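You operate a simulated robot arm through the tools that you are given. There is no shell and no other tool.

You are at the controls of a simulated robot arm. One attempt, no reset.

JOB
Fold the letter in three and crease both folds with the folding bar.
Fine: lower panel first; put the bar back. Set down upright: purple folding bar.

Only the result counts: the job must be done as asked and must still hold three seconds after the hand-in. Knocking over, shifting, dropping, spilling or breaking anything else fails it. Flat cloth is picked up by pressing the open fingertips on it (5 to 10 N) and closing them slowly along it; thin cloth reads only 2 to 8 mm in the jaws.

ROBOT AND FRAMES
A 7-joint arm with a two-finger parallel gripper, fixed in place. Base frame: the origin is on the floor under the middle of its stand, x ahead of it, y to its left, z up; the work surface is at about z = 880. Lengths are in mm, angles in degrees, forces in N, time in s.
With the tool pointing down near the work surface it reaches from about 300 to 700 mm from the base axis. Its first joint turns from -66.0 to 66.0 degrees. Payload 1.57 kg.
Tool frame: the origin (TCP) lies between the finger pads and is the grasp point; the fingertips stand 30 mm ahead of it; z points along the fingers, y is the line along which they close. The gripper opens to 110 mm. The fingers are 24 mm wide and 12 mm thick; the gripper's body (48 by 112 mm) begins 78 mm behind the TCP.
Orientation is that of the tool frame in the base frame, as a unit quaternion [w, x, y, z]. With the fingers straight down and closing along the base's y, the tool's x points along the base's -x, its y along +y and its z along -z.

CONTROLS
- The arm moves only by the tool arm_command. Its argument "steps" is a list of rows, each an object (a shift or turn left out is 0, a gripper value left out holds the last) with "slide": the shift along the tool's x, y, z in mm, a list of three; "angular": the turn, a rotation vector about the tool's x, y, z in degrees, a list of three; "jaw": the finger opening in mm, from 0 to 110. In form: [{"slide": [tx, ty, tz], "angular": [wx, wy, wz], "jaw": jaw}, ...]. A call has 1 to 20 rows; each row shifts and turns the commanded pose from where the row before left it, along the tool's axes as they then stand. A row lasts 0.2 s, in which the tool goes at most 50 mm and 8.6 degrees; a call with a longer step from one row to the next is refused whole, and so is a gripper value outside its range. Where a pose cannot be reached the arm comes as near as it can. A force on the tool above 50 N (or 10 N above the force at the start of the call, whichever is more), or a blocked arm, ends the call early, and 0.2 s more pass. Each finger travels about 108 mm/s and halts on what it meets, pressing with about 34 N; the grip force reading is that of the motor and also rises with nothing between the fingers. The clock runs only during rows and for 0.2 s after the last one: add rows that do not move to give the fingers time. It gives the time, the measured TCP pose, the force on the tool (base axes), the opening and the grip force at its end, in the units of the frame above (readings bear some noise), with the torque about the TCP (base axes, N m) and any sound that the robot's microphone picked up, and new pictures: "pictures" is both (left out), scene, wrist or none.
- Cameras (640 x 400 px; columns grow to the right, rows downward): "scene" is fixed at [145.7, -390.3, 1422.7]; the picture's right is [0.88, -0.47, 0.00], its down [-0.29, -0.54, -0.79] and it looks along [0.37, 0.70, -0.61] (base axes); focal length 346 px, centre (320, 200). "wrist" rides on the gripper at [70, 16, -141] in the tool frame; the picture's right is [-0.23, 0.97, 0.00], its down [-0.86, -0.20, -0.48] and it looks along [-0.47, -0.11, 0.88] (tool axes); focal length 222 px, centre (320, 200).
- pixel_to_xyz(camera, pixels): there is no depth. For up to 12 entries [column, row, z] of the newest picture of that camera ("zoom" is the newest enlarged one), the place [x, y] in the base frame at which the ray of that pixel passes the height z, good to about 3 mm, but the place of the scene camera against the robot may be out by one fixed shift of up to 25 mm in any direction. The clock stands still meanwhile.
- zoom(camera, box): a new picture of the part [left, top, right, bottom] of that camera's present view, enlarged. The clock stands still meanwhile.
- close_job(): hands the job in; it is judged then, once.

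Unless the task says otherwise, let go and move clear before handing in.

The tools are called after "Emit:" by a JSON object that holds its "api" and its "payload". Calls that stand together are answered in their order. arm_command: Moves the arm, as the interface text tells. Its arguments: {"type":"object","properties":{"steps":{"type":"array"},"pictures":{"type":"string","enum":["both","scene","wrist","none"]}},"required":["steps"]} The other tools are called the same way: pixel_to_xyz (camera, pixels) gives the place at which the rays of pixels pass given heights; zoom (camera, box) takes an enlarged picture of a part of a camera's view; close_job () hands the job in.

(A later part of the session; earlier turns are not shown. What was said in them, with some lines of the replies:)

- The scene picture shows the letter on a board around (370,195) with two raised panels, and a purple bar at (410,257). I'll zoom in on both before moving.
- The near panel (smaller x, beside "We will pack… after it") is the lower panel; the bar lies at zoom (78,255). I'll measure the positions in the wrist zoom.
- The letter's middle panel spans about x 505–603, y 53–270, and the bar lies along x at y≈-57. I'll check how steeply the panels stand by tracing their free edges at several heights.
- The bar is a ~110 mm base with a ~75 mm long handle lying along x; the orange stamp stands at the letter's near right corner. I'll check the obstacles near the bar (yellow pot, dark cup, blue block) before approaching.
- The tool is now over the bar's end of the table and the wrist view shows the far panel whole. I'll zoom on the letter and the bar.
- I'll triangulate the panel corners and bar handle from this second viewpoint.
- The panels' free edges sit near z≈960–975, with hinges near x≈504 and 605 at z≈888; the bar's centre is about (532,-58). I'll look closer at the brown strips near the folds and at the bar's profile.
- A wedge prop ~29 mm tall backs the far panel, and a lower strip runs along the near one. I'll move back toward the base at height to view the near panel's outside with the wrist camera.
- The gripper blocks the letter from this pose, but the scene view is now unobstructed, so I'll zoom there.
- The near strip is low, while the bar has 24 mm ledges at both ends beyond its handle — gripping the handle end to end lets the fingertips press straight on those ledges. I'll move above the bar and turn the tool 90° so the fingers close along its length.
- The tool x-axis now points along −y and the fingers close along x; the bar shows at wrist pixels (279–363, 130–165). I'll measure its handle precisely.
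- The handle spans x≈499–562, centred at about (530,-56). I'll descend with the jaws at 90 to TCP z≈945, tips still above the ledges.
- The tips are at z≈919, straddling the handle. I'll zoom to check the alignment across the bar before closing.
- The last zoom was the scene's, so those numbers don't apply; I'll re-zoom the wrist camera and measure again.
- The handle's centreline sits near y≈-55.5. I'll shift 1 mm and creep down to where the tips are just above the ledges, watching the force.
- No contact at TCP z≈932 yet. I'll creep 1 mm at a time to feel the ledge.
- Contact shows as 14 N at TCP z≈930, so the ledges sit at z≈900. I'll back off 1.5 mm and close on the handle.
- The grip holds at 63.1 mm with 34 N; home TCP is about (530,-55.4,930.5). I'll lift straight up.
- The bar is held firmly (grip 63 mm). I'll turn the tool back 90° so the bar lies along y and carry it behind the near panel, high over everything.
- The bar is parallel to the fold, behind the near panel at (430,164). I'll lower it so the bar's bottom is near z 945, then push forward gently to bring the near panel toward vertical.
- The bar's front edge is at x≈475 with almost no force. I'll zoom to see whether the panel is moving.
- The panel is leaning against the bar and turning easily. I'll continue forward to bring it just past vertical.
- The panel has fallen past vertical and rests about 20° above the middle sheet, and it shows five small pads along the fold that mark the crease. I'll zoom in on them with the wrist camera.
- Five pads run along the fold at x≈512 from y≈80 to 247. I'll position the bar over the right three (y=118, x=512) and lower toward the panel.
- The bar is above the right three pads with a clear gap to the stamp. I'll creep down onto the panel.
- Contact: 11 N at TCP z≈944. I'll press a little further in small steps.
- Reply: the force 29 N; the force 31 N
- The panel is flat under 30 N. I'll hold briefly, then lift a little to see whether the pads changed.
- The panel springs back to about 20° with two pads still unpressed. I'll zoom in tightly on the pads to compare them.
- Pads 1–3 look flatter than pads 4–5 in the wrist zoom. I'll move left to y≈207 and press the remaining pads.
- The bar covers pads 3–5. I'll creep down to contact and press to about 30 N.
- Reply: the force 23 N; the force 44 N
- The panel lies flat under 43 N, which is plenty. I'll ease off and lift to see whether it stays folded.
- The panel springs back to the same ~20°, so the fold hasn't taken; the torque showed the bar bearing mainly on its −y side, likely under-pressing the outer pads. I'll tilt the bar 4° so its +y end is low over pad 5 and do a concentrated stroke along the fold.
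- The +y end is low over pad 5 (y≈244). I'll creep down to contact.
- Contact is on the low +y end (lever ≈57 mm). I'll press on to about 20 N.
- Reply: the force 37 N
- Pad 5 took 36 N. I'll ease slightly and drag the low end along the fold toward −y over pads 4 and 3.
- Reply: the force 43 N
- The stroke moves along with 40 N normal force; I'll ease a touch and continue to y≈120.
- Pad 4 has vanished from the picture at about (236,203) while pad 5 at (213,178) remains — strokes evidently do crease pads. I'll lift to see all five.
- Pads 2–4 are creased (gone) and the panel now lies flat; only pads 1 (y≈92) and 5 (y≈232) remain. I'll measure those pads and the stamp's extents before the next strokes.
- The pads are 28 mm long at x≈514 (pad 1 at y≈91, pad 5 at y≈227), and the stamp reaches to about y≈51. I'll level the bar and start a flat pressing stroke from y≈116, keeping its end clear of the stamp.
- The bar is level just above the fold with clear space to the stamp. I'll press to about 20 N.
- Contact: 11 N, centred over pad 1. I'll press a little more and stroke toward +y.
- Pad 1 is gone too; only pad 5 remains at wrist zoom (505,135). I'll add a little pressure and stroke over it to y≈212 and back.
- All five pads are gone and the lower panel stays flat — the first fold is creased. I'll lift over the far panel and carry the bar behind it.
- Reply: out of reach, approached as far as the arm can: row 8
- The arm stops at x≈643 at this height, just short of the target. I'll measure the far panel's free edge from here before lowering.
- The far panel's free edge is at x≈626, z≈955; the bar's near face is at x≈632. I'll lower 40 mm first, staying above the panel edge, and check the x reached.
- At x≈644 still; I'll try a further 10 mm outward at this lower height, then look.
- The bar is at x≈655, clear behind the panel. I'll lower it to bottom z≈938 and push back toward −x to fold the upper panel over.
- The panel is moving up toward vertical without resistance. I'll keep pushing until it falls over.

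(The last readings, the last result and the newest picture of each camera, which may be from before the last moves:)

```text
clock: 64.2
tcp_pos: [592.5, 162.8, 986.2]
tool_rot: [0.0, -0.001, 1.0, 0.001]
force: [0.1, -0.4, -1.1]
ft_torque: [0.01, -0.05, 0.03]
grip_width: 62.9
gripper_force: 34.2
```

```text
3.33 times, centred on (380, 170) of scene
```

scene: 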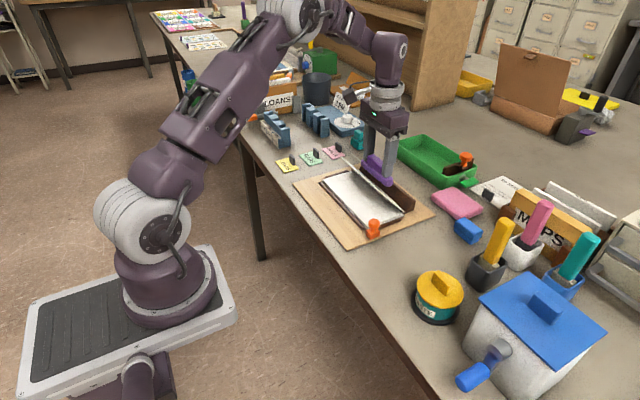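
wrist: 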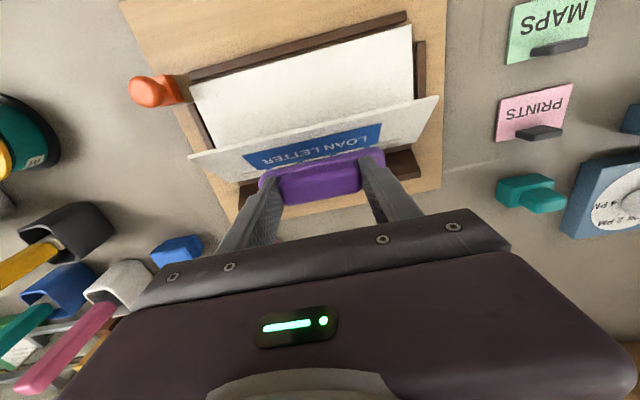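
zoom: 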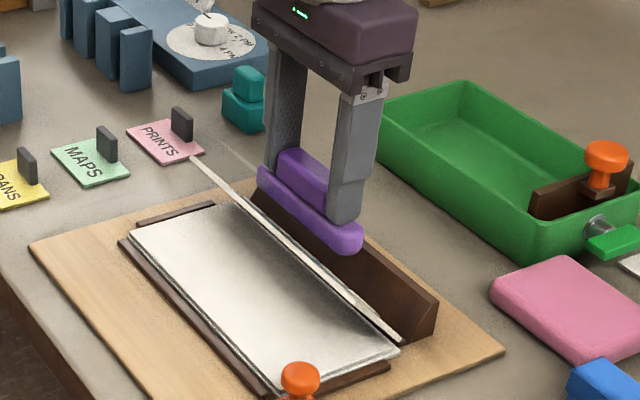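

The upper panel leans inward against the bar, showing its "LOAN LETTER" label. I'll continue pushing and lowering to lay it over.

Emit:
{"api": "arm_command", "payload": {"steps": [{"slide": [7, 0, 0]}, {"slide": [7, 0, 1]}, {"slide": [6, 0, 4]}, {"slide": [5, 0, 6]}, {}], "pictures": "both"}}

Emit:
{"api": "zoom", "payload": {"camera": "scene", "box": [310, 110, 450, 230]}}

Emit:
{"api": "zoom", "payload": {"camera": "wrist", "box": [160, 40, 460, 228]}}

```text
clock: 65.4
tcp_pos: [568.5, 161.7, 976.3]
tool_rot: [-0.001, -0.001, 1.0, 0.0]
force: [-0.7, 0.3, -1.2]
ft_torque: [-0.01, 0.0, 0.0]
grip_width: 63.2
gripper_force: 34.3
```

scene: 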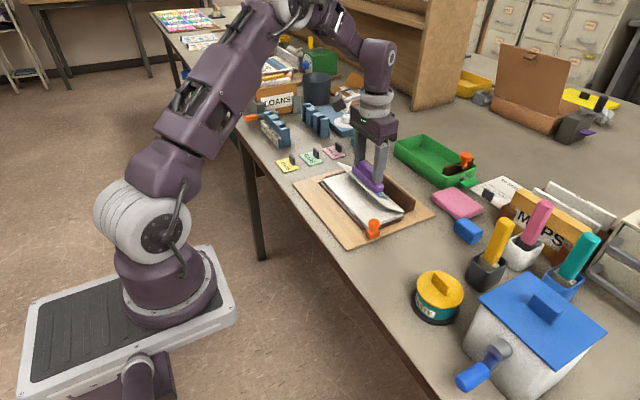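
wrist: 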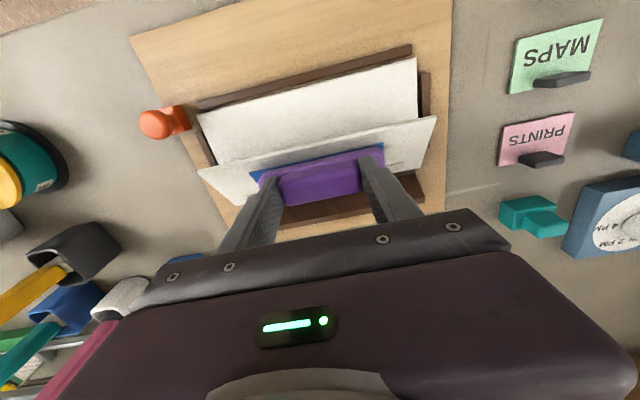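

```text
3.33 times, centred on (380, 170) of scene
```

zoom: 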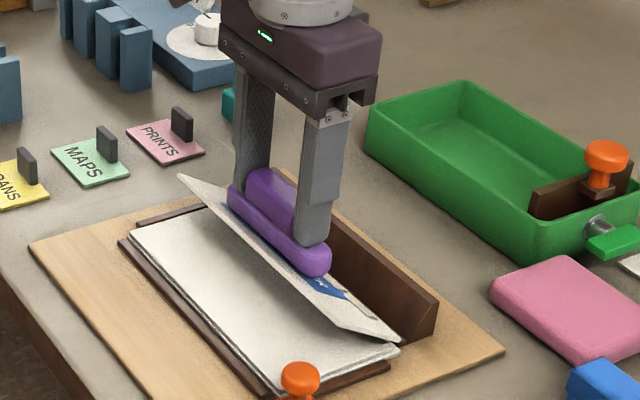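

```text
2.13 times, centred on (310, 134) of wrist
```

zoom: 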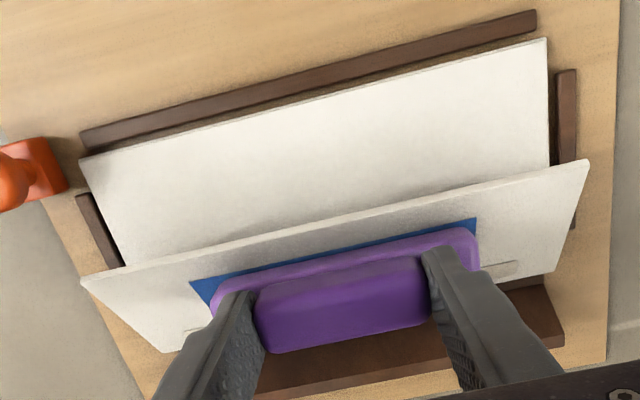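

The panel is at about 40° under the bar. I'll continue lowering to lay it nearly flat.

Emit:
{"api": "arm_command", "payload": {"steps": [{"slide": [2, 0, 7]}, {"slide": [1, 0, 7]}, {"slide": [0, 0, 7]}, {"slide": [0, 0, 5]}, {}], "pictures": "scene"}}

Emit:
{"api": "zoom", "payload": {"camera": "scene", "box": [310, 110, 450, 230]}}

```text
clock: 66.6
tcp_pos: [566.4, 161.5, 951.4]
tool_rot: [0.0, 0.0, 1.0, 0.0]
force: [0.6, -0.8, -0.6]
ft_torque: [0.01, -0.02, -0.02]
grip_width: 63.0
gripper_force: 34.1
```

scene: 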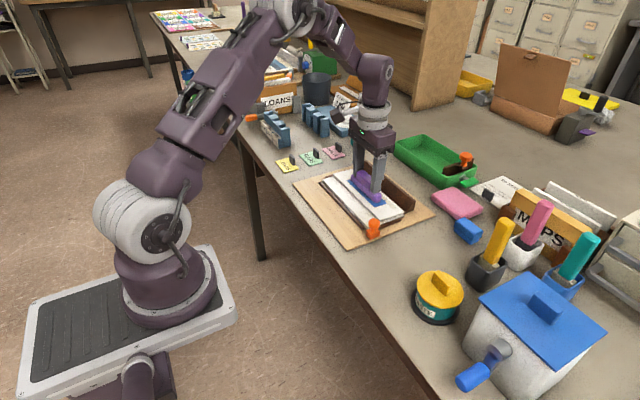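

```text
3.33 times, centred on (380, 170) of scene
```

zoom: 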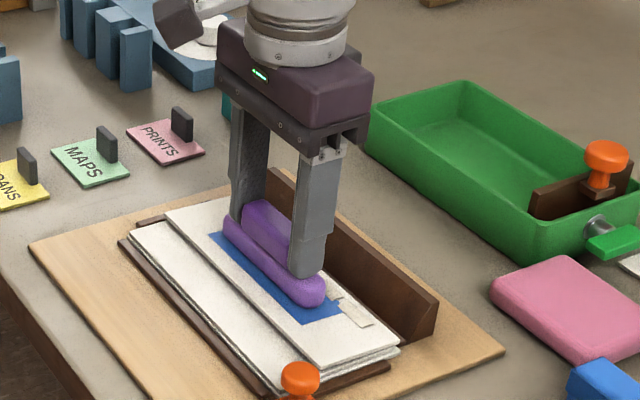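

The upper panel lies nearly flat, its pads visible near the fold. I'll raise a little and slide over toward the far fold to see the pads.

Emit:
{"api": "arm_command", "payload": {"steps": [{"slide": [0, 0, -10]}, {"slide": [0, 0, -10]}, {}], "pictures": "both"}}

Emit:
{"api": "zoom", "payload": {"camera": "scene", "box": [310, 110, 450, 230]}}

Emit:
{"api": "zoom", "payload": {"camera": "wrist", "box": [160, 60, 460, 248]}}

```text
clock: 67.4
tcp_pos: [565.7, 161.8, 971.2]
tool_rot: [0.0, 0.0, 1.0, 0.0]
force: [0.0, 0.3, -1.0]
ft_torque: [-0.02, -0.03, -0.02]
grip_width: 63.0
gripper_force: 34.1
```

scene: 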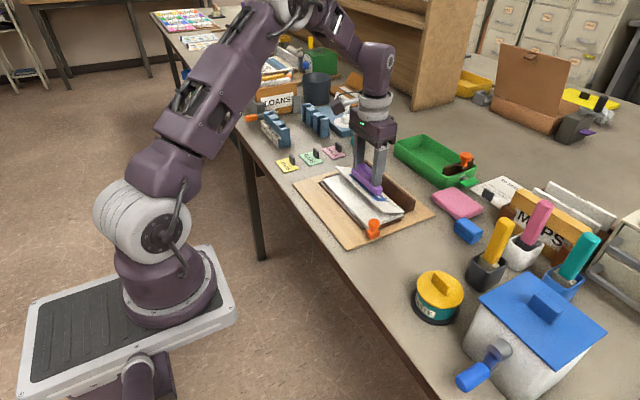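
wrist: 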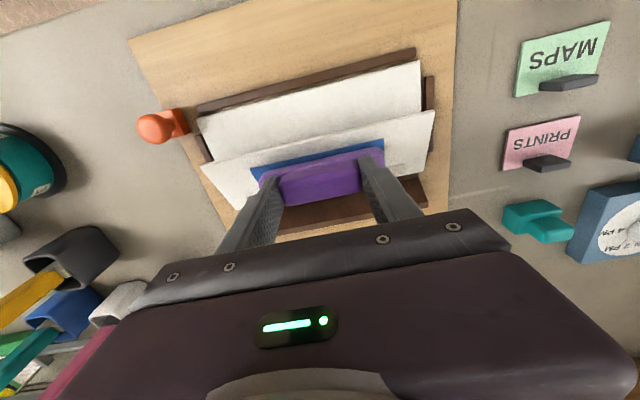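

```text
3.33 times, centred on (380, 170) of scene
```

zoom: 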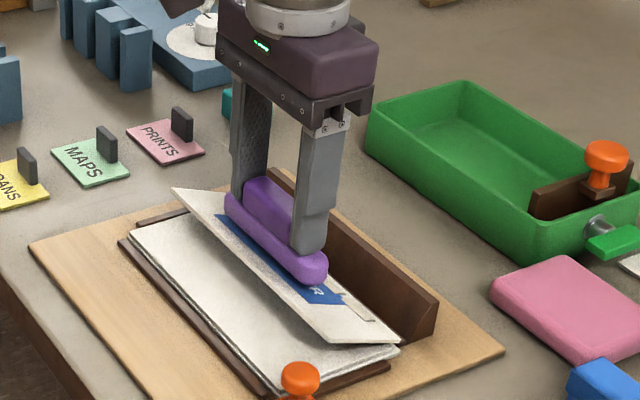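

```text
2.13 times, centred on (310, 154) of wrist
```

zoom: 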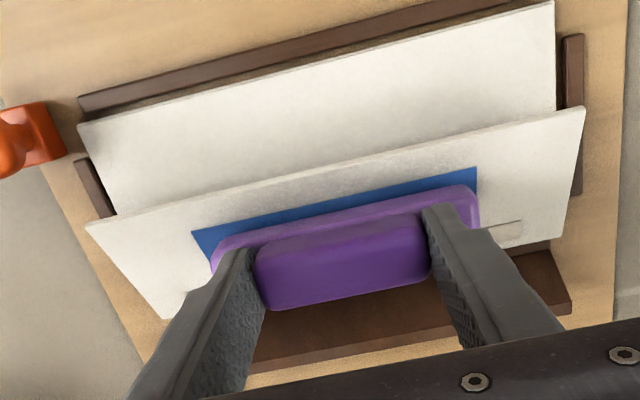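

The panel springs up with the bar, so I'll keep it held down while moving to the fold. First I'll measure the visible pad 5.

Emit:
{"api": "pixel_to_xyz", "payload": {"camera": "zoom", "pixels": [[488, 232, 898], [521, 222, 898], [523, 236, 898], [553, 243, 893], [168, 318, 893], [572, 305, 890], [575, 315, 890], [583, 108, 930], [86, 224, 930]]}}

Emit:
{"api": "arm_command", "payload": {"steps": [{"slide": [0, 0, 7]}, {"slide": [0, 0, 7]}, {"slide": [-7, -5, 1]}, {"slide": [-7, -10, 1]}, {"slide": [-6, -12, 1]}, {"slide": [-5, -12, 1]}, {"slide": [0, -8, 0]}, {}], "pictures": "both"}}

Emit:
{"api": "zoom", "payload": {"camera": "scene", "box": [310, 110, 450, 230]}}

Emit:
{"api": "zoom", "payload": {"camera": "wrist", "box": [200, 60, 500, 248]}}

```text
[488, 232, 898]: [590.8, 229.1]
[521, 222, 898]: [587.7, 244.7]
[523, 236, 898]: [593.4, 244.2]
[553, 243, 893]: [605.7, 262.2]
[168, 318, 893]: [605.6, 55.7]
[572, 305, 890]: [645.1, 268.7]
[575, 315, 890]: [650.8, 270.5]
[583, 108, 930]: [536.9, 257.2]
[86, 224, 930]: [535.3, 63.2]
```

```text
clock: 69.2
tcp_pos: [591.4, 113.2, 952.0]
tool_rot: [0.0, 0.0, 1.0, 0.001]
force: [-0.5, -0.4, -1.8]
ft_torque: [-0.03, -0.02, 0.01]
grip_width: 63.1
gripper_force: 34.0
```

scene: 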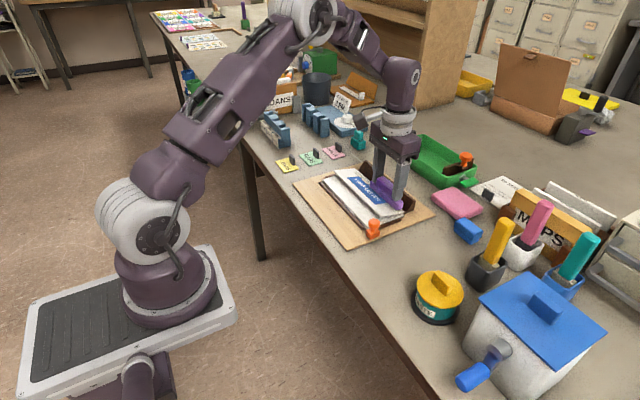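
wrist: 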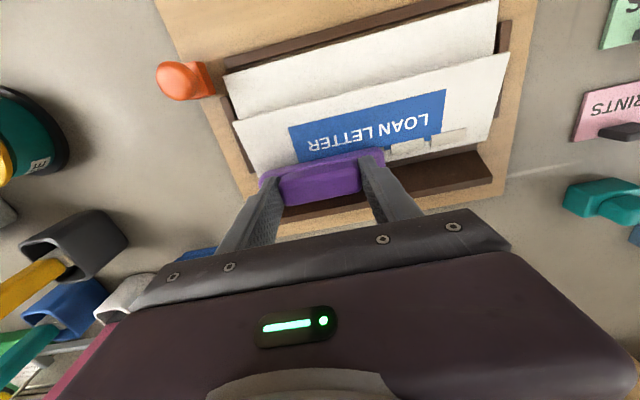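

```text
3.33 times, centred on (380, 170) of scene
```

zoom: 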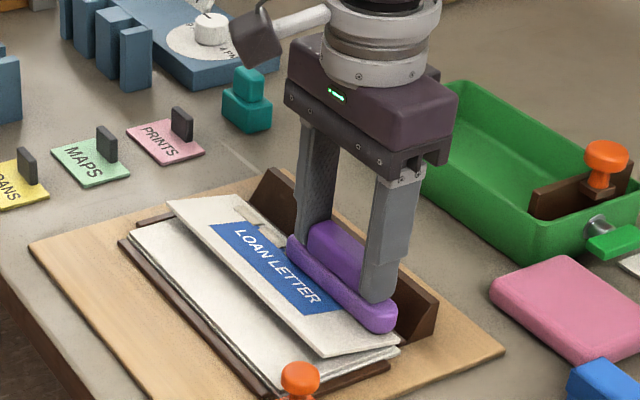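

```text
2.13 times, centred on (350, 154) of wrist
```

zoom: 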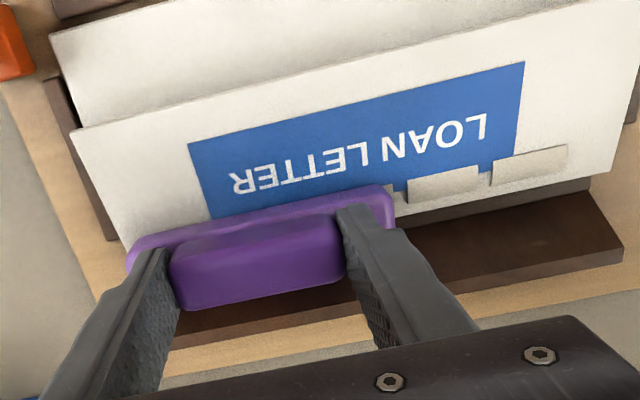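

The bar is over the far fold at y≈113, holding the panel at ~15°, with pads 4 and 5 in view. I'll check the pads' x position and then press.

Emit:
{"api": "pixel_to_xyz", "payload": {"camera": "zoom", "pixels": [[493, 162, 897], [567, 146, 897], [495, 185, 895], [567, 168, 895], [408, 182, 897], [478, 166, 897], [590, 180, 893], [480, 220, 893]]}}

Emit:
{"api": "arm_command", "payload": {"steps": [{"slide": [0, 0, 2]}, {"slide": [0, 0, 2]}, {"slide": [0, 0, 1]}, {}], "pictures": "none"}}

```text
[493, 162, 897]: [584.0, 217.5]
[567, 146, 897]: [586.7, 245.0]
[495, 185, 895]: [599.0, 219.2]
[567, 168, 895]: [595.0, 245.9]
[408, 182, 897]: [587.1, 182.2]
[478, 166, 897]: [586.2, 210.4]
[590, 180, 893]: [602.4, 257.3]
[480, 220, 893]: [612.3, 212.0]
```

```text
clock: 70.2
tcp_pos: [590.7, 115.7, 948.8]
tool_rot: [0.001, 0.0, 1.0, 0.0]
force: [-1.6, -2.9, 17.8]
ft_torque: [0.0, 0.14, 0.04]
grip_width: 62.9
gripper_force: 34.0
```

Pads lie at x≈586–597, under the bar, with 18 N of contact already. I'll press slightly more and stroke toward +y.

Emit:
{"api": "arm_command", "payload": {"steps": [{"slide": [0, 0, 0.3]}, {"slide": [0, 4, 0]}, {"slide": [0, 5, 0]}, {"slide": [0, 5, 0]}, {"slide": [0, 5, 0]}, {"slide": [0, 5, 0]}, {"slide": [0, 5, 0]}, {"slide": [0, 5, 0]}, {"slide": [0, 5, 0]}, {}], "pictures": "scene"}}

Emit:
{"api": "zoom", "payload": {"camera": "scene", "box": [310, 110, 450, 230]}}

```text
clock: 72.4
tcp_pos: [591.5, 154.3, 948.4]
tool_rot: [0.002, -0.001, 1.0, 0.0]
force: [2.1, -11.2, 38.6]
ft_torque: [-0.59, 0.02, 0.02]
grip_width: 63.3
gripper_force: 33.7
```

scene: 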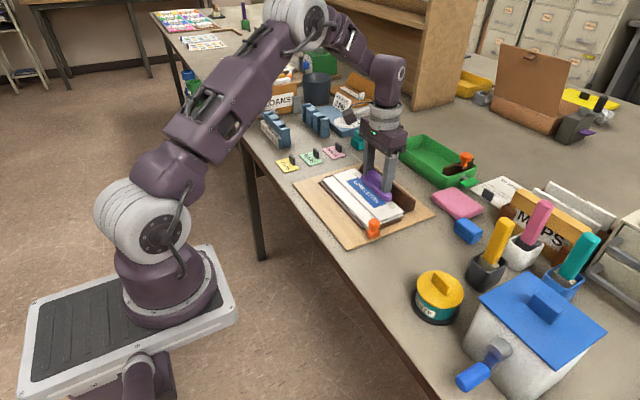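

```text
3.33 times, centred on (380, 170) of scene
```

zoom: 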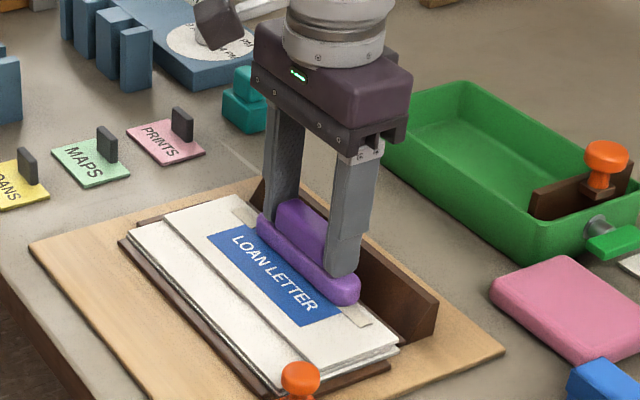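

Pads 1 and 5 are still visible at the bar's ends; earlier evidence suggests each pad needs more stroke travel under the bar. I'll ease the force slightly and continue the stroke to y≈212.

Emit:
{"api": "arm_command", "payload": {"steps": [{"slide": [0, 4, -0.5]}, {"slide": [0, 5, 0]}, {"slide": [0, 5, 0]}, {"slide": [0, 5, 0]}, {"slide": [0, 5, 0]}, {"slide": [0, 5, 0]}, {"slide": [0, 5, 0]}, {"slide": [0, 5, 0]}, {"slide": [0, 5, 0]}, {"slide": [0, 5, 0]}, {"slide": [0, 5, 0]}, {"slide": [0, 4, 0]}, {}], "pictures": "both"}}

Emit:
{"api": "zoom", "payload": {"camera": "scene", "box": [310, 110, 450, 230]}}

```text
clock: 75.2
tcp_pos: [591.5, 211.8, 948.2]
tool_rot: [-0.001, 0.001, 1.0, 0.0]
force: [-0.8, -1.8, 6.8]
ft_torque: [-0.12, 0.1, 0.02]
grip_width: 63.2
gripper_force: 33.9
```

scene: 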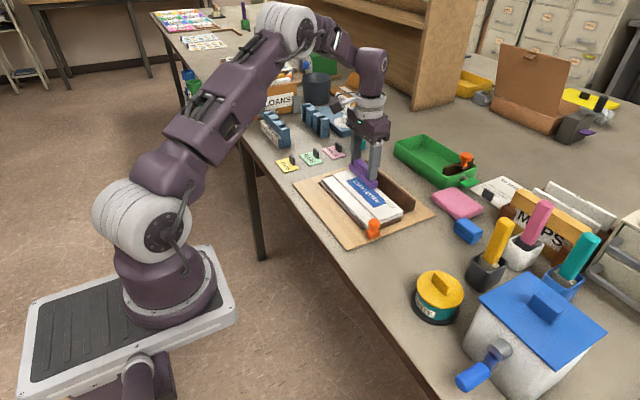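
wrist: 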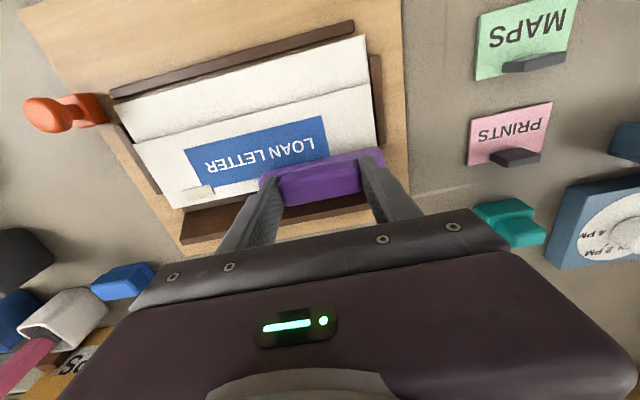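

```text
3.33 times, centred on (380, 170) of scene
```

zoom: 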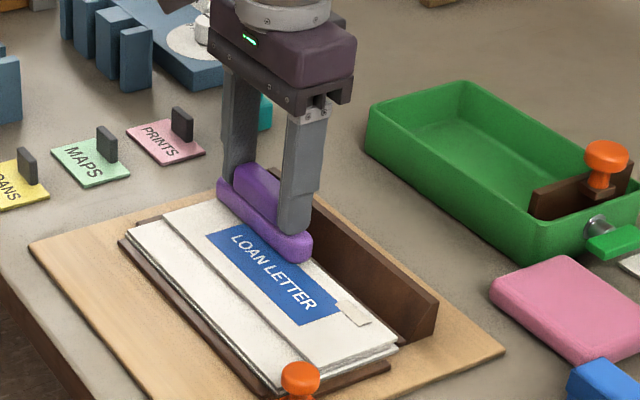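

Pad 2 is gone; pad 1 remains at zoom (353,313). I'll stroke back all the way to y≈100 with a bit more pressure.

Emit:
{"api": "arm_command", "payload": {"steps": [{"slide": [0, -4, 0.5]}, {"slide": [0, -6, 0]}, {"slide": [0, -6, 0]}, {"slide": [0, -6, 0]}, {"slide": [0, -6, 0]}, {"slide": [0, -6, 0]}, {"slide": [0, -6, 0]}, {"slide": [0, -6, 0]}, {"slide": [0, -6, 0]}, {"slide": [0, -6, 0]}, {"slide": [0, -6, 0]}, {}], "pictures": "scene"}}

Emit:
{"api": "zoom", "payload": {"camera": "scene", "box": [310, 110, 450, 230]}}

```text
clock: 77.8
tcp_pos: [590.2, 148.3, 947.9]
tool_rot: [0.002, 0.0, 1.0, 0.0]
force: [1.0, 11.8, 35.5]
ft_torque: [0.36, 0.02, -0.01]
grip_width: 63.1
gripper_force: 33.5
```

scene: 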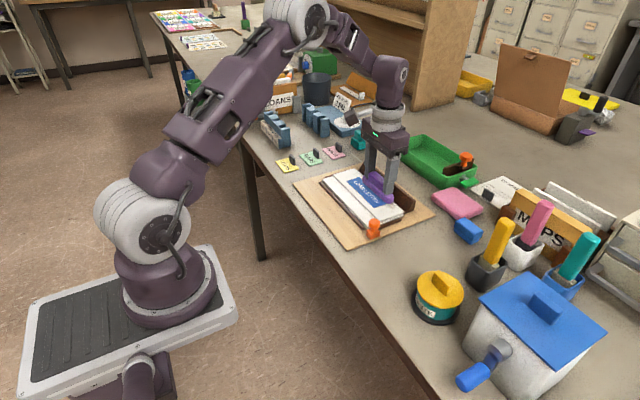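

```text
3.33 times, centred on (380, 170) of scene
```

zoom: 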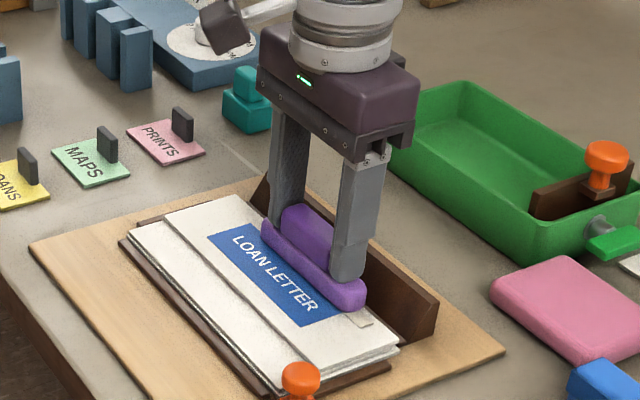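

Pad 5 is gone now as well. I'll ease the force slightly and continue over pad 1 to y≈100 and back.

Emit:
{"api": "arm_command", "payload": {"steps": [{"slide": [0, -4, -0.4]}, {"slide": [0, -5, 0]}, {"slide": [0, -5, 0]}, {"slide": [0, -5, 0]}, {"slide": [0, -5, 0]}, {"slide": [0, -5, 0]}, {"slide": [0, -5, 0]}, {"slide": [0, -5, 0]}, {"slide": [0, -5, 0]}, {"slide": [0, -4, 0]}, {}], "pictures": "none"}}

Emit:
{"api": "arm_command", "payload": {"steps": [{"slide": [0, 5, 0]}, {"slide": [0, 5, 0]}, {"slide": [0, 5, 0]}, {"slide": [0, 5, 0]}, {"slide": [0, 5, 0]}, {"slide": [0, 5, 0]}, {"slide": [0, 5, 0]}, {"slide": [0, 5, 0]}, {"slide": [0, 5, 0]}, {"slide": [0, 5, 0]}, {"slide": [0, 5, 0]}, {}], "pictures": "both"}}

Emit:
{"api": "zoom", "payload": {"camera": "scene", "box": [310, 110, 450, 230]}}

```text
clock: 80.2
tcp_pos: [590.1, 100.4, 947.9]
tool_rot: [0.003, -0.001, 1.0, 0.002]
force: [2.6, 15.4, 40.6]
ft_torque: [0.55, -0.18, 0.09]
grip_width: 63.1
gripper_force: 34.2
```

```text
clock: 82.8
tcp_pos: [590.1, 153.6, 948.2]
tool_rot: [0.0, 0.0, 1.0, 0.001]
force: [-2.1, -8.0, 25.3]
ft_torque: [-0.35, 0.09, -0.01]
grip_width: 63.1
gripper_force: 33.6
```

scene: 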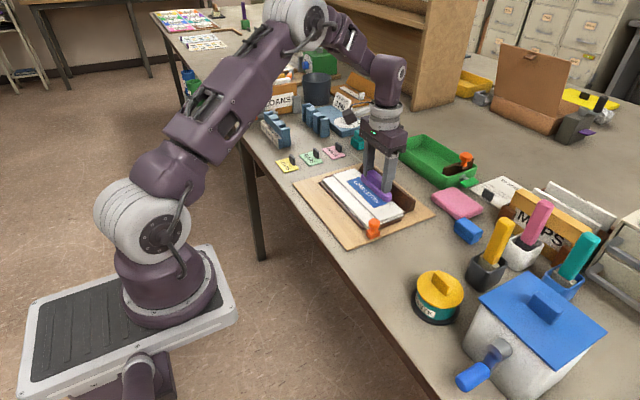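
wrist: 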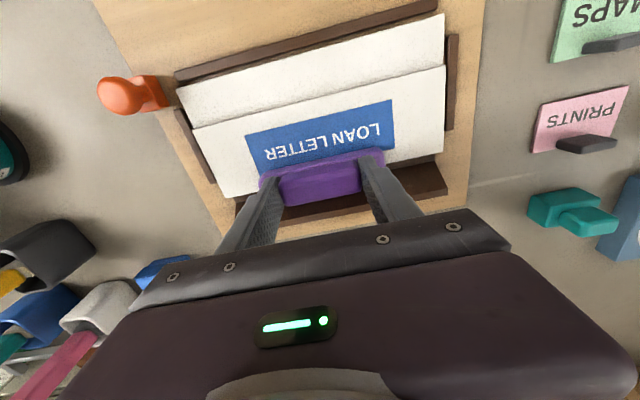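

```text
3.33 times, centred on (380, 170) of scene
```

zoom: 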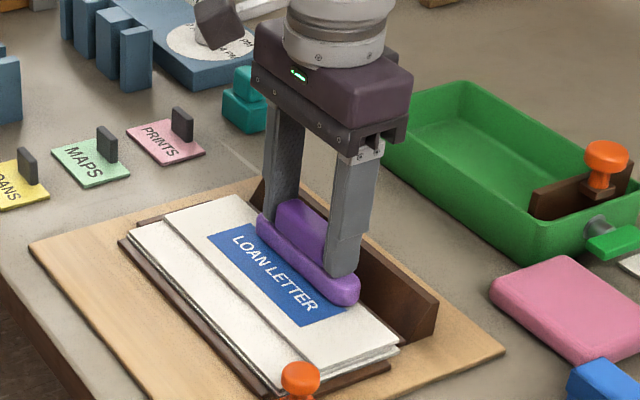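

Both end pads are gone. I'll lift the bar straight up and check the whole fold.

Emit:
{"api": "arm_command", "payload": {"steps": [{"slide": [0, 0, -2]}, {"slide": [0, 0, -8]}, {"slide": [0, 0, -20]}, {"slide": [0, 0, -25]}, {"slide": [0, 0, -25]}, {"slide": [10, 0, -20]}, {"slide": [20, 0, 0]}, {"slide": [20, 0, 0]}, {"slide": [20, 0, 0]}, {}], "pictures": "both"}}

Emit:
{"api": "zoom", "payload": {"camera": "scene", "box": [310, 110, 450, 230]}}

Emit:
{"api": "zoom", "payload": {"camera": "wrist", "box": [180, 60, 460, 235]}}

```text
clock: 85.0
tcp_pos: [524.0, 152.8, 1049.8]
tool_rot: [0.0, 0.0, 1.0, 0.0]
force: [0.2, 0.1, -1.6]
ft_torque: [-0.01, 0.02, -0.01]
grip_width: 62.9
gripper_force: 33.8
```

scene: 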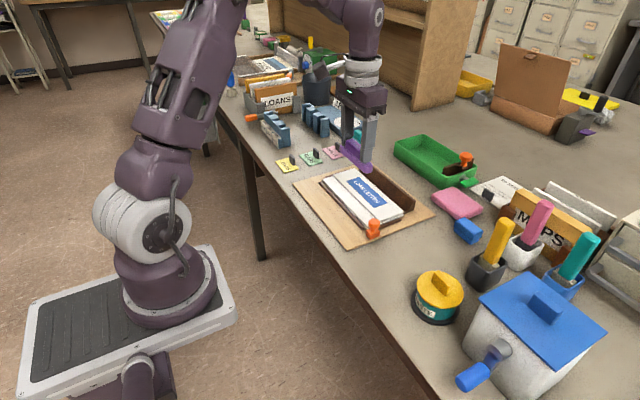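
wrist: 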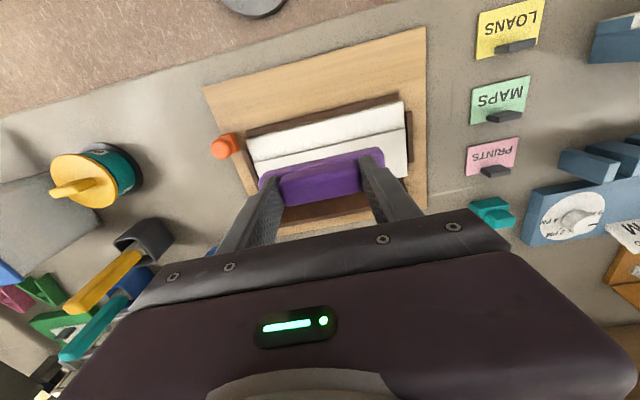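

```text
3.33 times, centred on (380, 170) of scene
```

zoom: 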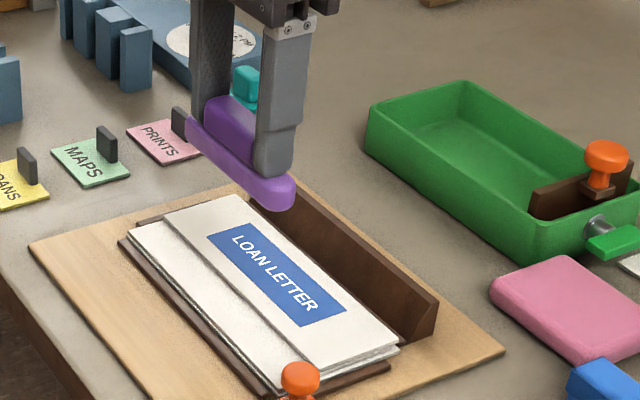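

```text
2.29 times, centred on (320, 148) of wrist
```

zoom: 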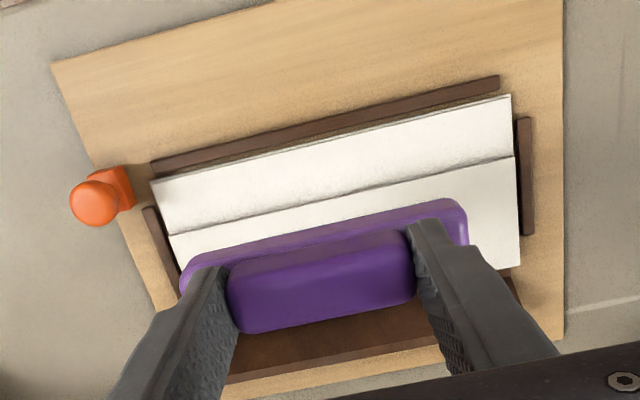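

All pads on both folds are gone and both panels lie flat. I'll carry the bar back above its starting place and turn it to its original heading.

Emit:
{"api": "arm_command", "payload": {"steps": [{"slide": [-1, -20, -5]}, {"slide": [-1, -27, -5]}, {"slide": [-1, -27, 0]}, {"slide": [-1, -27, 0]}, {"slide": [-1, -27, 0]}, {"slide": [-1, -27, 0]}, {"slide": [0, -27, 0]}, {"slide": [0, -26, 0]}, {}], "pictures": "none"}}

Emit:
{"api": "arm_command", "payload": {"steps": [{"angular": [0, 0, -7.5]}, {"angular": [0, 0, -7.5]}, {"angular": [0, 0, -7.5]}, {"angular": [0, 0, -7.5]}, {"angular": [0, 0, -7.5]}, {"angular": [0, 0, -7.5]}, {"angular": [0, 0, -7.5]}, {"angular": [0, 0, -7.5]}, {"angular": [0, 0, -7.5]}, {"angular": [0, 0, -7.5]}, {"angular": [0, 0, -7.5]}, {"angular": [0, 0, -7.5]}, {}, {}], "pictures": "both"}}

```text
clock: 87.0
tcp_pos: [525.0, -51.2, 1057.4]
tool_rot: [0.0, 0.001, 1.0, 0.0]
force: [0.3, -0.7, -1.0]
ft_torque: [-0.04, -0.02, -0.01]
grip_width: 63.1
gripper_force: 33.6
```

```text
clock: 90.0
tcp_pos: [527.0, -54.3, 1057.5]
tool_rot: [0.001, 0.708, -0.707, 0.0]
force: [-0.4, -0.4, -0.6]
ft_torque: [0.03, -0.02, -0.01]
grip_width: 63.1
gripper_force: 34.1
```

scene: 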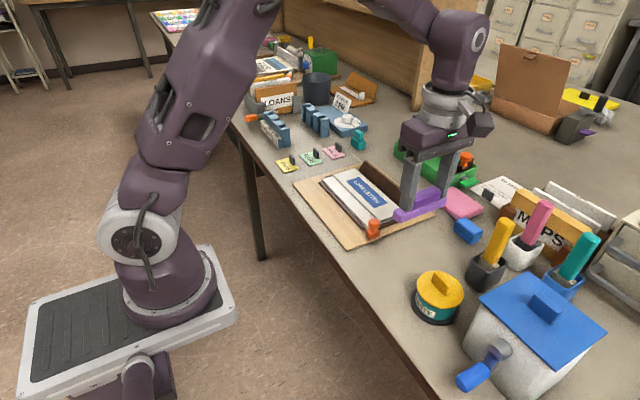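
wrist: 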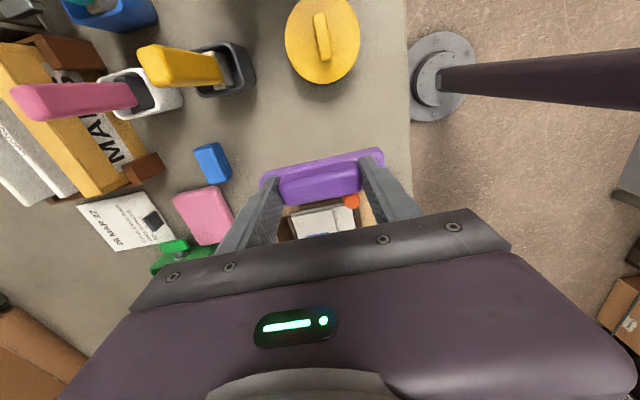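

The bar is back over its place with the original heading. I'll shift 3 mm in x and lower it to just above the table.

Emit:
{"api": "arm_command", "payload": {"steps": [{"slide": [1, -3, 20]}, {"slide": [0, 0, 25]}, {"slide": [0, 0, 25]}, {"slide": [0, 0, 25]}, {"slide": [0, 0, 18]}, {}, {}], "pictures": "both"}}

Emit:
{"api": "zoom", "payload": {"camera": "scene", "box": [360, 190, 460, 280]}}

```text
clock: 91.6
tcp_pos: [528.4, -54.9, 944.6]
tool_rot: [0.0, -0.707, 0.707, -0.001]
force: [0.8, -0.2, -0.7]
ft_torque: [0.02, 0.02, -0.02]
grip_width: 63.4
gripper_force: 34.4
```

scene: 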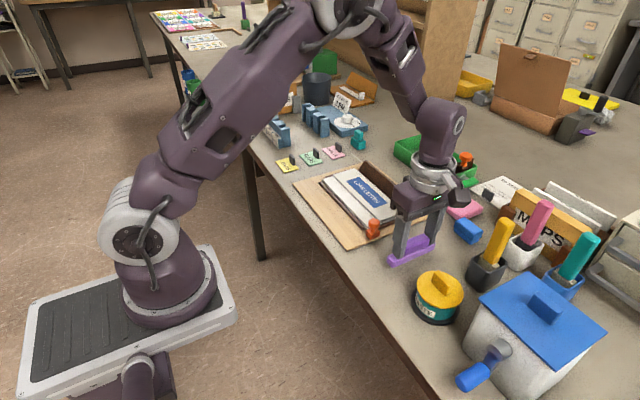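
wrist: 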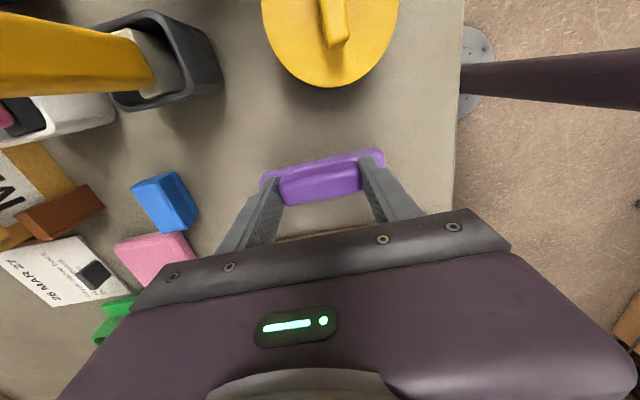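

```text
4.44 times, centred on (410, 235) of scene
```

zoom: 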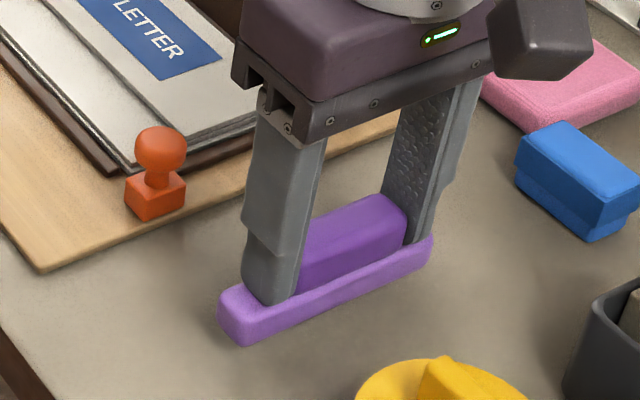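

The bar's bottom is about 13 mm above the table. I'll lower in small steps until contact.

Emit:
{"api": "arm_command", "payload": {"steps": [{"slide": [0.4, -1.3, 5]}, {"slide": [0, 0, 4]}, {"slide": [0, 0, 2]}, {}], "pictures": "none"}}

Emit:
{"api": "arm_command", "payload": {"steps": [{"slide": [0, 0, 1]}, {}], "pictures": "none"}}

Emit:
{"api": "arm_command", "payload": {"steps": [{"slide": [0, 0, 1]}, {}], "pictures": "none"}}

```text
clock: 92.6
tcp_pos: [531.1, -55.0, 935.0]
tool_rot: [-0.001, 0.707, -0.707, 0.001]
force: [-0.6, 0.4, -0.9]
ft_torque: [0.01, 0.01, -0.02]
grip_width: 63.0
gripper_force: 34.4
```

```text
clock: 93.2
tcp_pos: [530.8, -55.2, 933.4]
tool_rot: [0.0, 0.707, -0.707, 0.0]
force: [0.9, -1.1, -1.0]
ft_torque: [0.02, 0.04, 0.02]
grip_width: 62.9
gripper_force: 33.7
```

```text
clock: 93.8
tcp_pos: [531.6, -55.3, 932.3]
tool_rot: [0.001, 0.707, -0.707, 0.0]
force: [0.0, 0.0, -1.0]
ft_torque: [-0.01, -0.01, 0.04]
grip_width: 63.1
gripper_force: 34.4
```

Emit:
{"api": "arm_command", "payload": {"steps": [{"slide": [0, 0, 0.7]}, {}], "pictures": "none"}}

Emit:
{"api": "arm_command", "payload": {"steps": [{"slide": [0, 0, 0.7]}, {}], "pictures": "none"}}

```text
clock: 94.4
tcp_pos: [530.6, -55.2, 932.2]
tool_rot: [-0.001, 0.707, -0.707, 0.0]
force: [0.3, -0.7, -0.6]
ft_torque: [-0.01, -0.03, -0.01]
grip_width: 63.1
gripper_force: 33.6
```

```text
clock: 95.0
tcp_pos: [531.2, -55.8, 930.2]
tool_rot: [0.0, -0.707, 0.707, -0.001]
force: [-0.3, -0.2, -0.4]
ft_torque: [0.02, 0.01, 0.0]
grip_width: 63.0
gripper_force: 33.7
```

Still no contact at TCP z≈930.5; the bar probably seated slightly upward in the grip. I'll continue in half-millimetre steps.

Emit:
{"api": "arm_command", "payload": {"steps": [{"slide": [0, 0, 0.6]}, {}], "pictures": "none"}}

Emit:
{"api": "arm_command", "payload": {"steps": [{"slide": [0, 0, 0.6]}, {}], "pictures": "none"}}

```text
clock: 95.6
tcp_pos: [530.9, -54.9, 931.0]
tool_rot: [0.0, -0.707, 0.707, -0.001]
force: [-1.9, 1.3, 16.0]
ft_torque: [0.03, 0.38, -0.01]
grip_width: 63.2
gripper_force: 33.7
```

```text
clock: 96.2
tcp_pos: [531.4, -56.0, 930.1]
tool_rot: [0.001, -0.707, 0.707, -0.002]
force: [-0.4, -1.4, 39.0]
ft_torque: [-0.2, 0.68, 0.05]
grip_width: 63.2
gripper_force: 34.4
```

The bar is on the table. I'll ease the press off, then open slowly to let it sit.

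Emit:
{"api": "arm_command", "payload": {"steps": [{"slide": [0, 0, -0.9]}, {}], "pictures": "none"}}

Emit:
{"api": "arm_command", "payload": {"steps": [{"jaw": 66}, {"jaw": 70}, {"jaw": 78}, {"jaw": 88}, {}, {}], "pictures": "both"}}

Emit:
{"api": "zoom", "payload": {"camera": "scene", "box": [360, 190, 460, 280]}}

```text
clock: 96.8
tcp_pos: [530.6, -55.4, 929.0]
tool_rot: [-0.001, 0.708, -0.707, 0.0]
force: [8.0, -5.5, 25.9]
ft_torque: [-0.35, -0.19, 0.06]
grip_width: 63.0
gripper_force: 34.0
```

```text
clock: 98.2
tcp_pos: [528.8, -54.9, 930.1]
tool_rot: [-0.001, -0.707, 0.707, 0.0]
force: [-12.9, 1.3, 34.3]
ft_torque: [0.05, -0.15, 0.0]
grip_width: 76.4
gripper_force: 0.0
```

scene: 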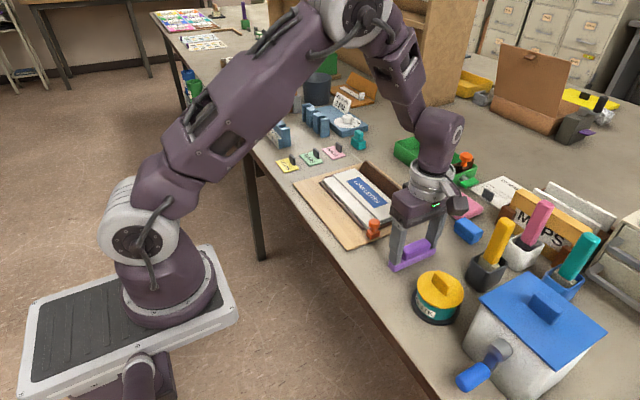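
wrist: 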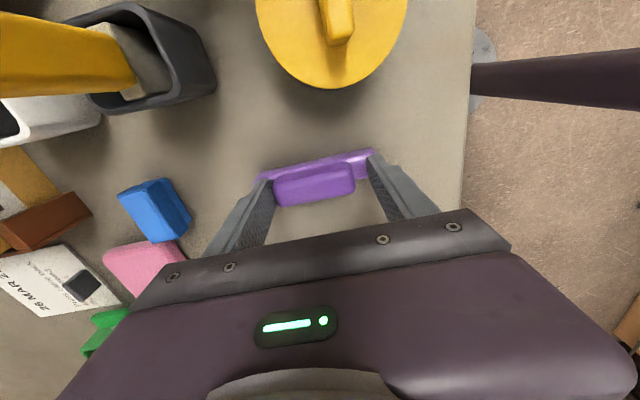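

```text
4.44 times, centred on (410, 235) of scene
```

zoom: 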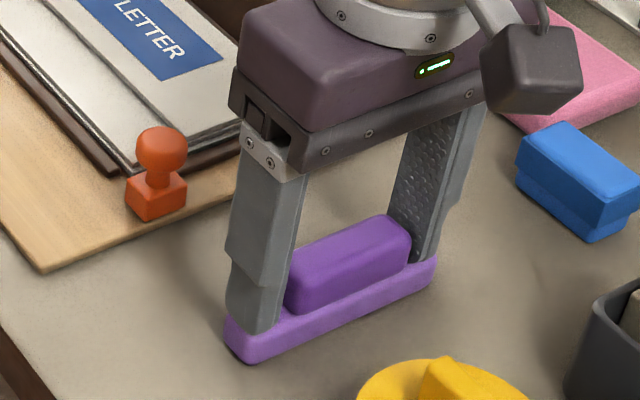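

The fingertips are still bearing on the ledges (34 N), which hampers the opening. I'll raise a couple of millimetres first, then open fully.

Emit:
{"api": "arm_command", "payload": {"steps": [{"slide": [0, 0, -1.5]}, {"slide": [0, 0, -1.5]}, {}, {"jaw": 92}, {}], "pictures": "both"}}

Emit:
{"api": "zoom", "payload": {"camera": "wrist", "box": [230, 120, 430, 245]}}

```text
clock: 99.4
tcp_pos: [530.6, -55.9, 932.3]
tool_rot: [0.001, 0.707, -0.707, 0.0]
force: [-0.7, 0.4, -0.5]
ft_torque: [-0.01, 0.03, 0.02]
grip_width: 92.0
gripper_force: 0.1
```

scene: 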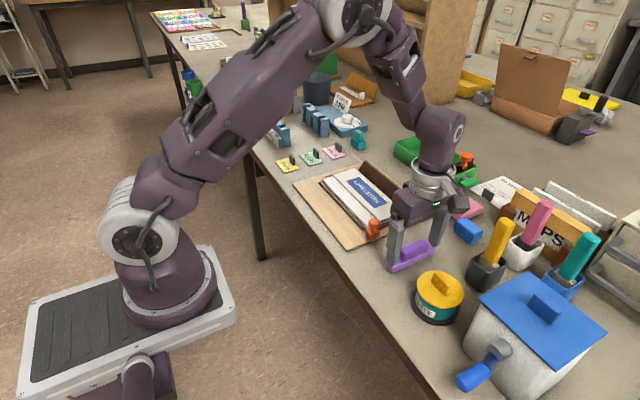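
wrist: 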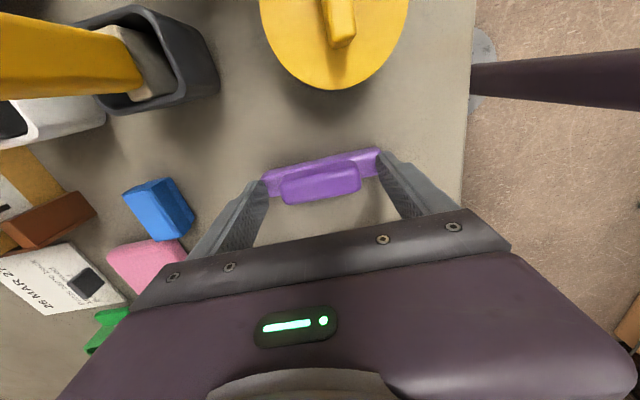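

```text
3.20 times, centred on (330, 182) of wrist
```

zoom: 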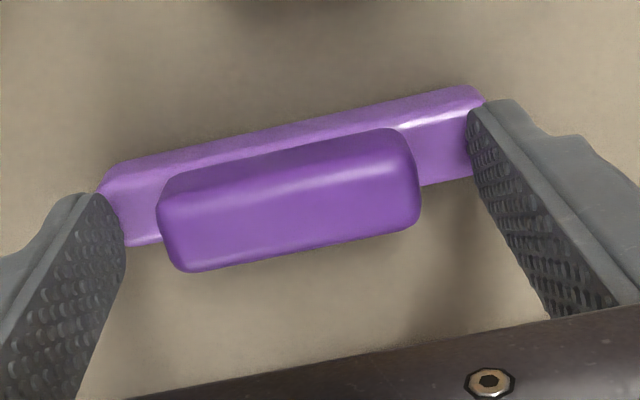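

The jaws are open and clear at 92 mm with no force. I'll rise straight up and check the bar's place and pose.

Emit:
{"api": "arm_command", "payload": {"steps": [{"slide": [0, 0, -6]}, {"slide": [0, 0, -15]}, {"slide": [0, 0, -25]}, {"slide": [0, 0, -25]}, {"slide": [0, 0, -27]}, {}, {}], "pictures": "both"}}

Emit:
{"api": "zoom", "payload": {"camera": "wrist", "box": [260, 110, 380, 185]}}

Emit:
{"api": "pixel_to_xyz", "payload": {"camera": "zoom", "pixels": [[178, 245, 918], [460, 190, 918]]}}

```text
clock: 101.0
tcp_pos: [530.0, -55.6, 1029.5]
tool_rot: [0.0, 0.707, -0.707, 0.0]
force: [0.3, 0.4, 0.0]
ft_torque: [0.02, 0.0, 0.0]
grip_width: 92.0
gripper_force: 0.0
```

scene: 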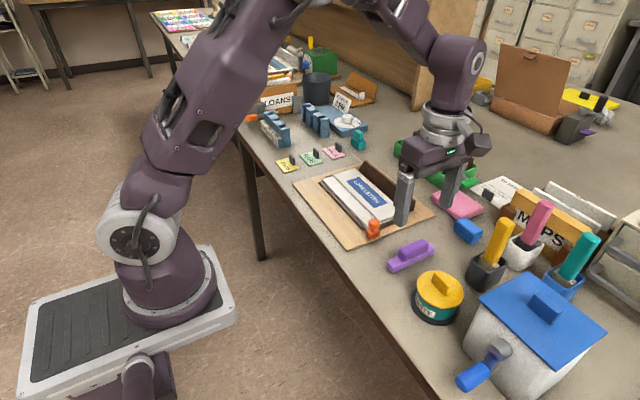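
wrist: 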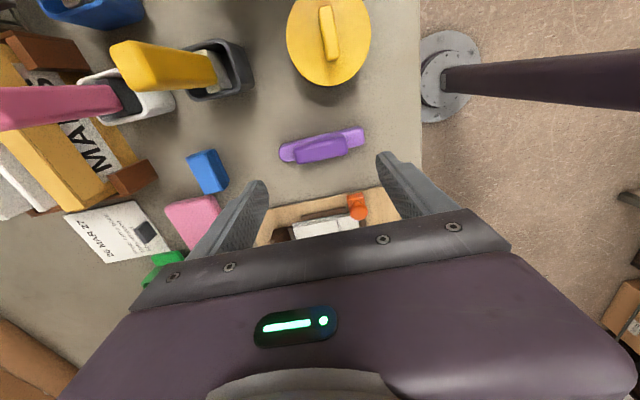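

```text
5.33 times, centred on (320, 148) of wrist
```

zoom: 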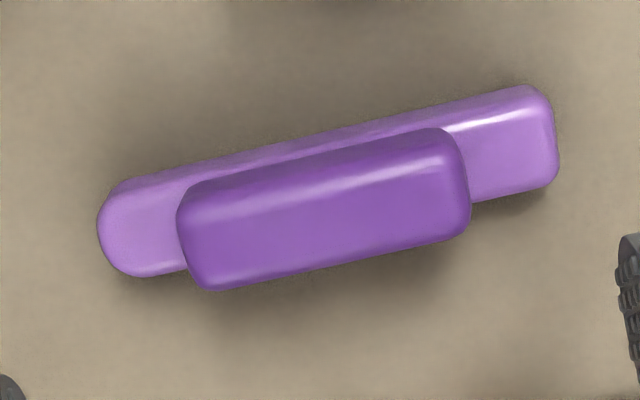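

```text
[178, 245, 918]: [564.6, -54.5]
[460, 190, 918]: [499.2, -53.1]
```

The bar stands upright at its original spot (scene 388–434, 240–272, same as at the start). I'll check the letter, stamp and surroundings once more.

Emit:
{"api": "zoom", "payload": {"camera": "scene", "box": [280, 130, 460, 280]}}

Emit:
{"api": "arm_command", "payload": {"steps": [{"slide": [0, 0, -25]}, {"slide": [0, 0, -25]}, {"slide": [0, 20, -20]}, {"slide": [0, 30, 0]}, {"slide": [0, 30, 0]}, {"slide": [0, 30, 0]}, {}], "pictures": "both"}}

Emit:
{"api": "zoom", "payload": {"camera": "scene", "box": [290, 140, 450, 280]}}

```text
2.67 times, centred on (370, 205) of scene
```

zoom: 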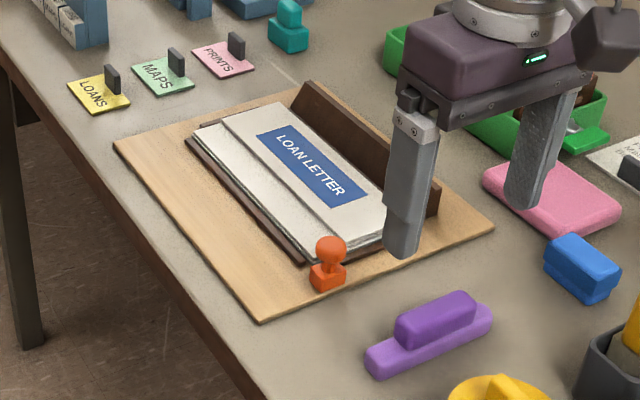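

```text
clock: 102.6
tcp_pos: [420.0, -55.5, 1101.5]
tool_rot: [0.0, 0.707, -0.707, 0.0]
force: [0.8, 0.5, 0.0]
ft_torque: [0.01, 0.02, 0.01]
grip_width: 91.8
gripper_force: 0.0
```

scene: 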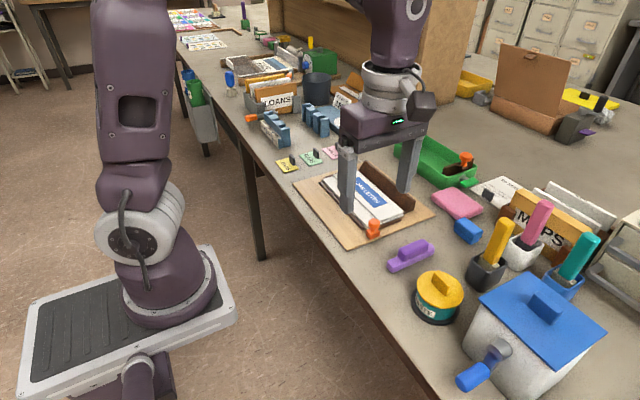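
wrist: 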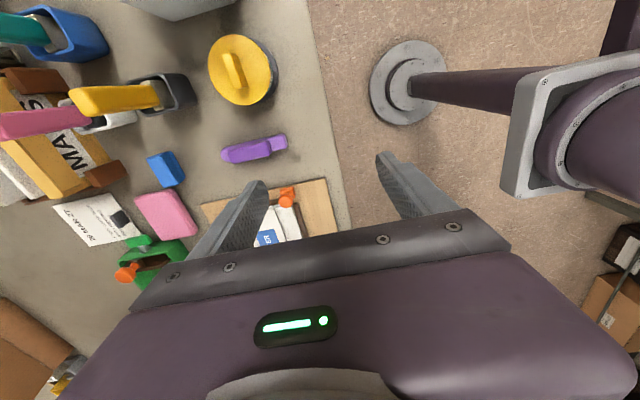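

```text
2.86 times, centred on (370, 210) of scene
```

zoom: 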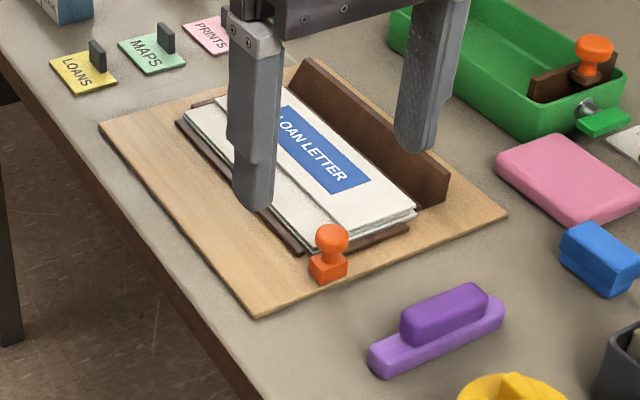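

The letter is folded flat in three with the lower panel underneath. All the pads are gone, the stamp hasn't moved, and the purple bar is upright in its place with the arm clear. I'll hand the job in.

Emit:
{"api": "close_job", "payload": {}}

```text
The job is handed in.
```

The letter is folded in three, with the lower panel first and the upper panel on top, and the job is handed in. Both folds are creased with the bar, and both panels stayed flat after I lifted off.

- **Creasing:** pressing straight down didn't set the first fold. Sliding the bar along the fold while pressing did, so I used that on both. All five crease pads had disappeared from the lower fold, and I saw none left on the upper one.
- **Folding bar:** the purple bar is back upright, within about 1–2 mm of where it started.
- **Everything else:** the orange stamp beside the letter is where it was, and nothing else on the table looked disturbed in the last pictures. The gripper is open and clear.
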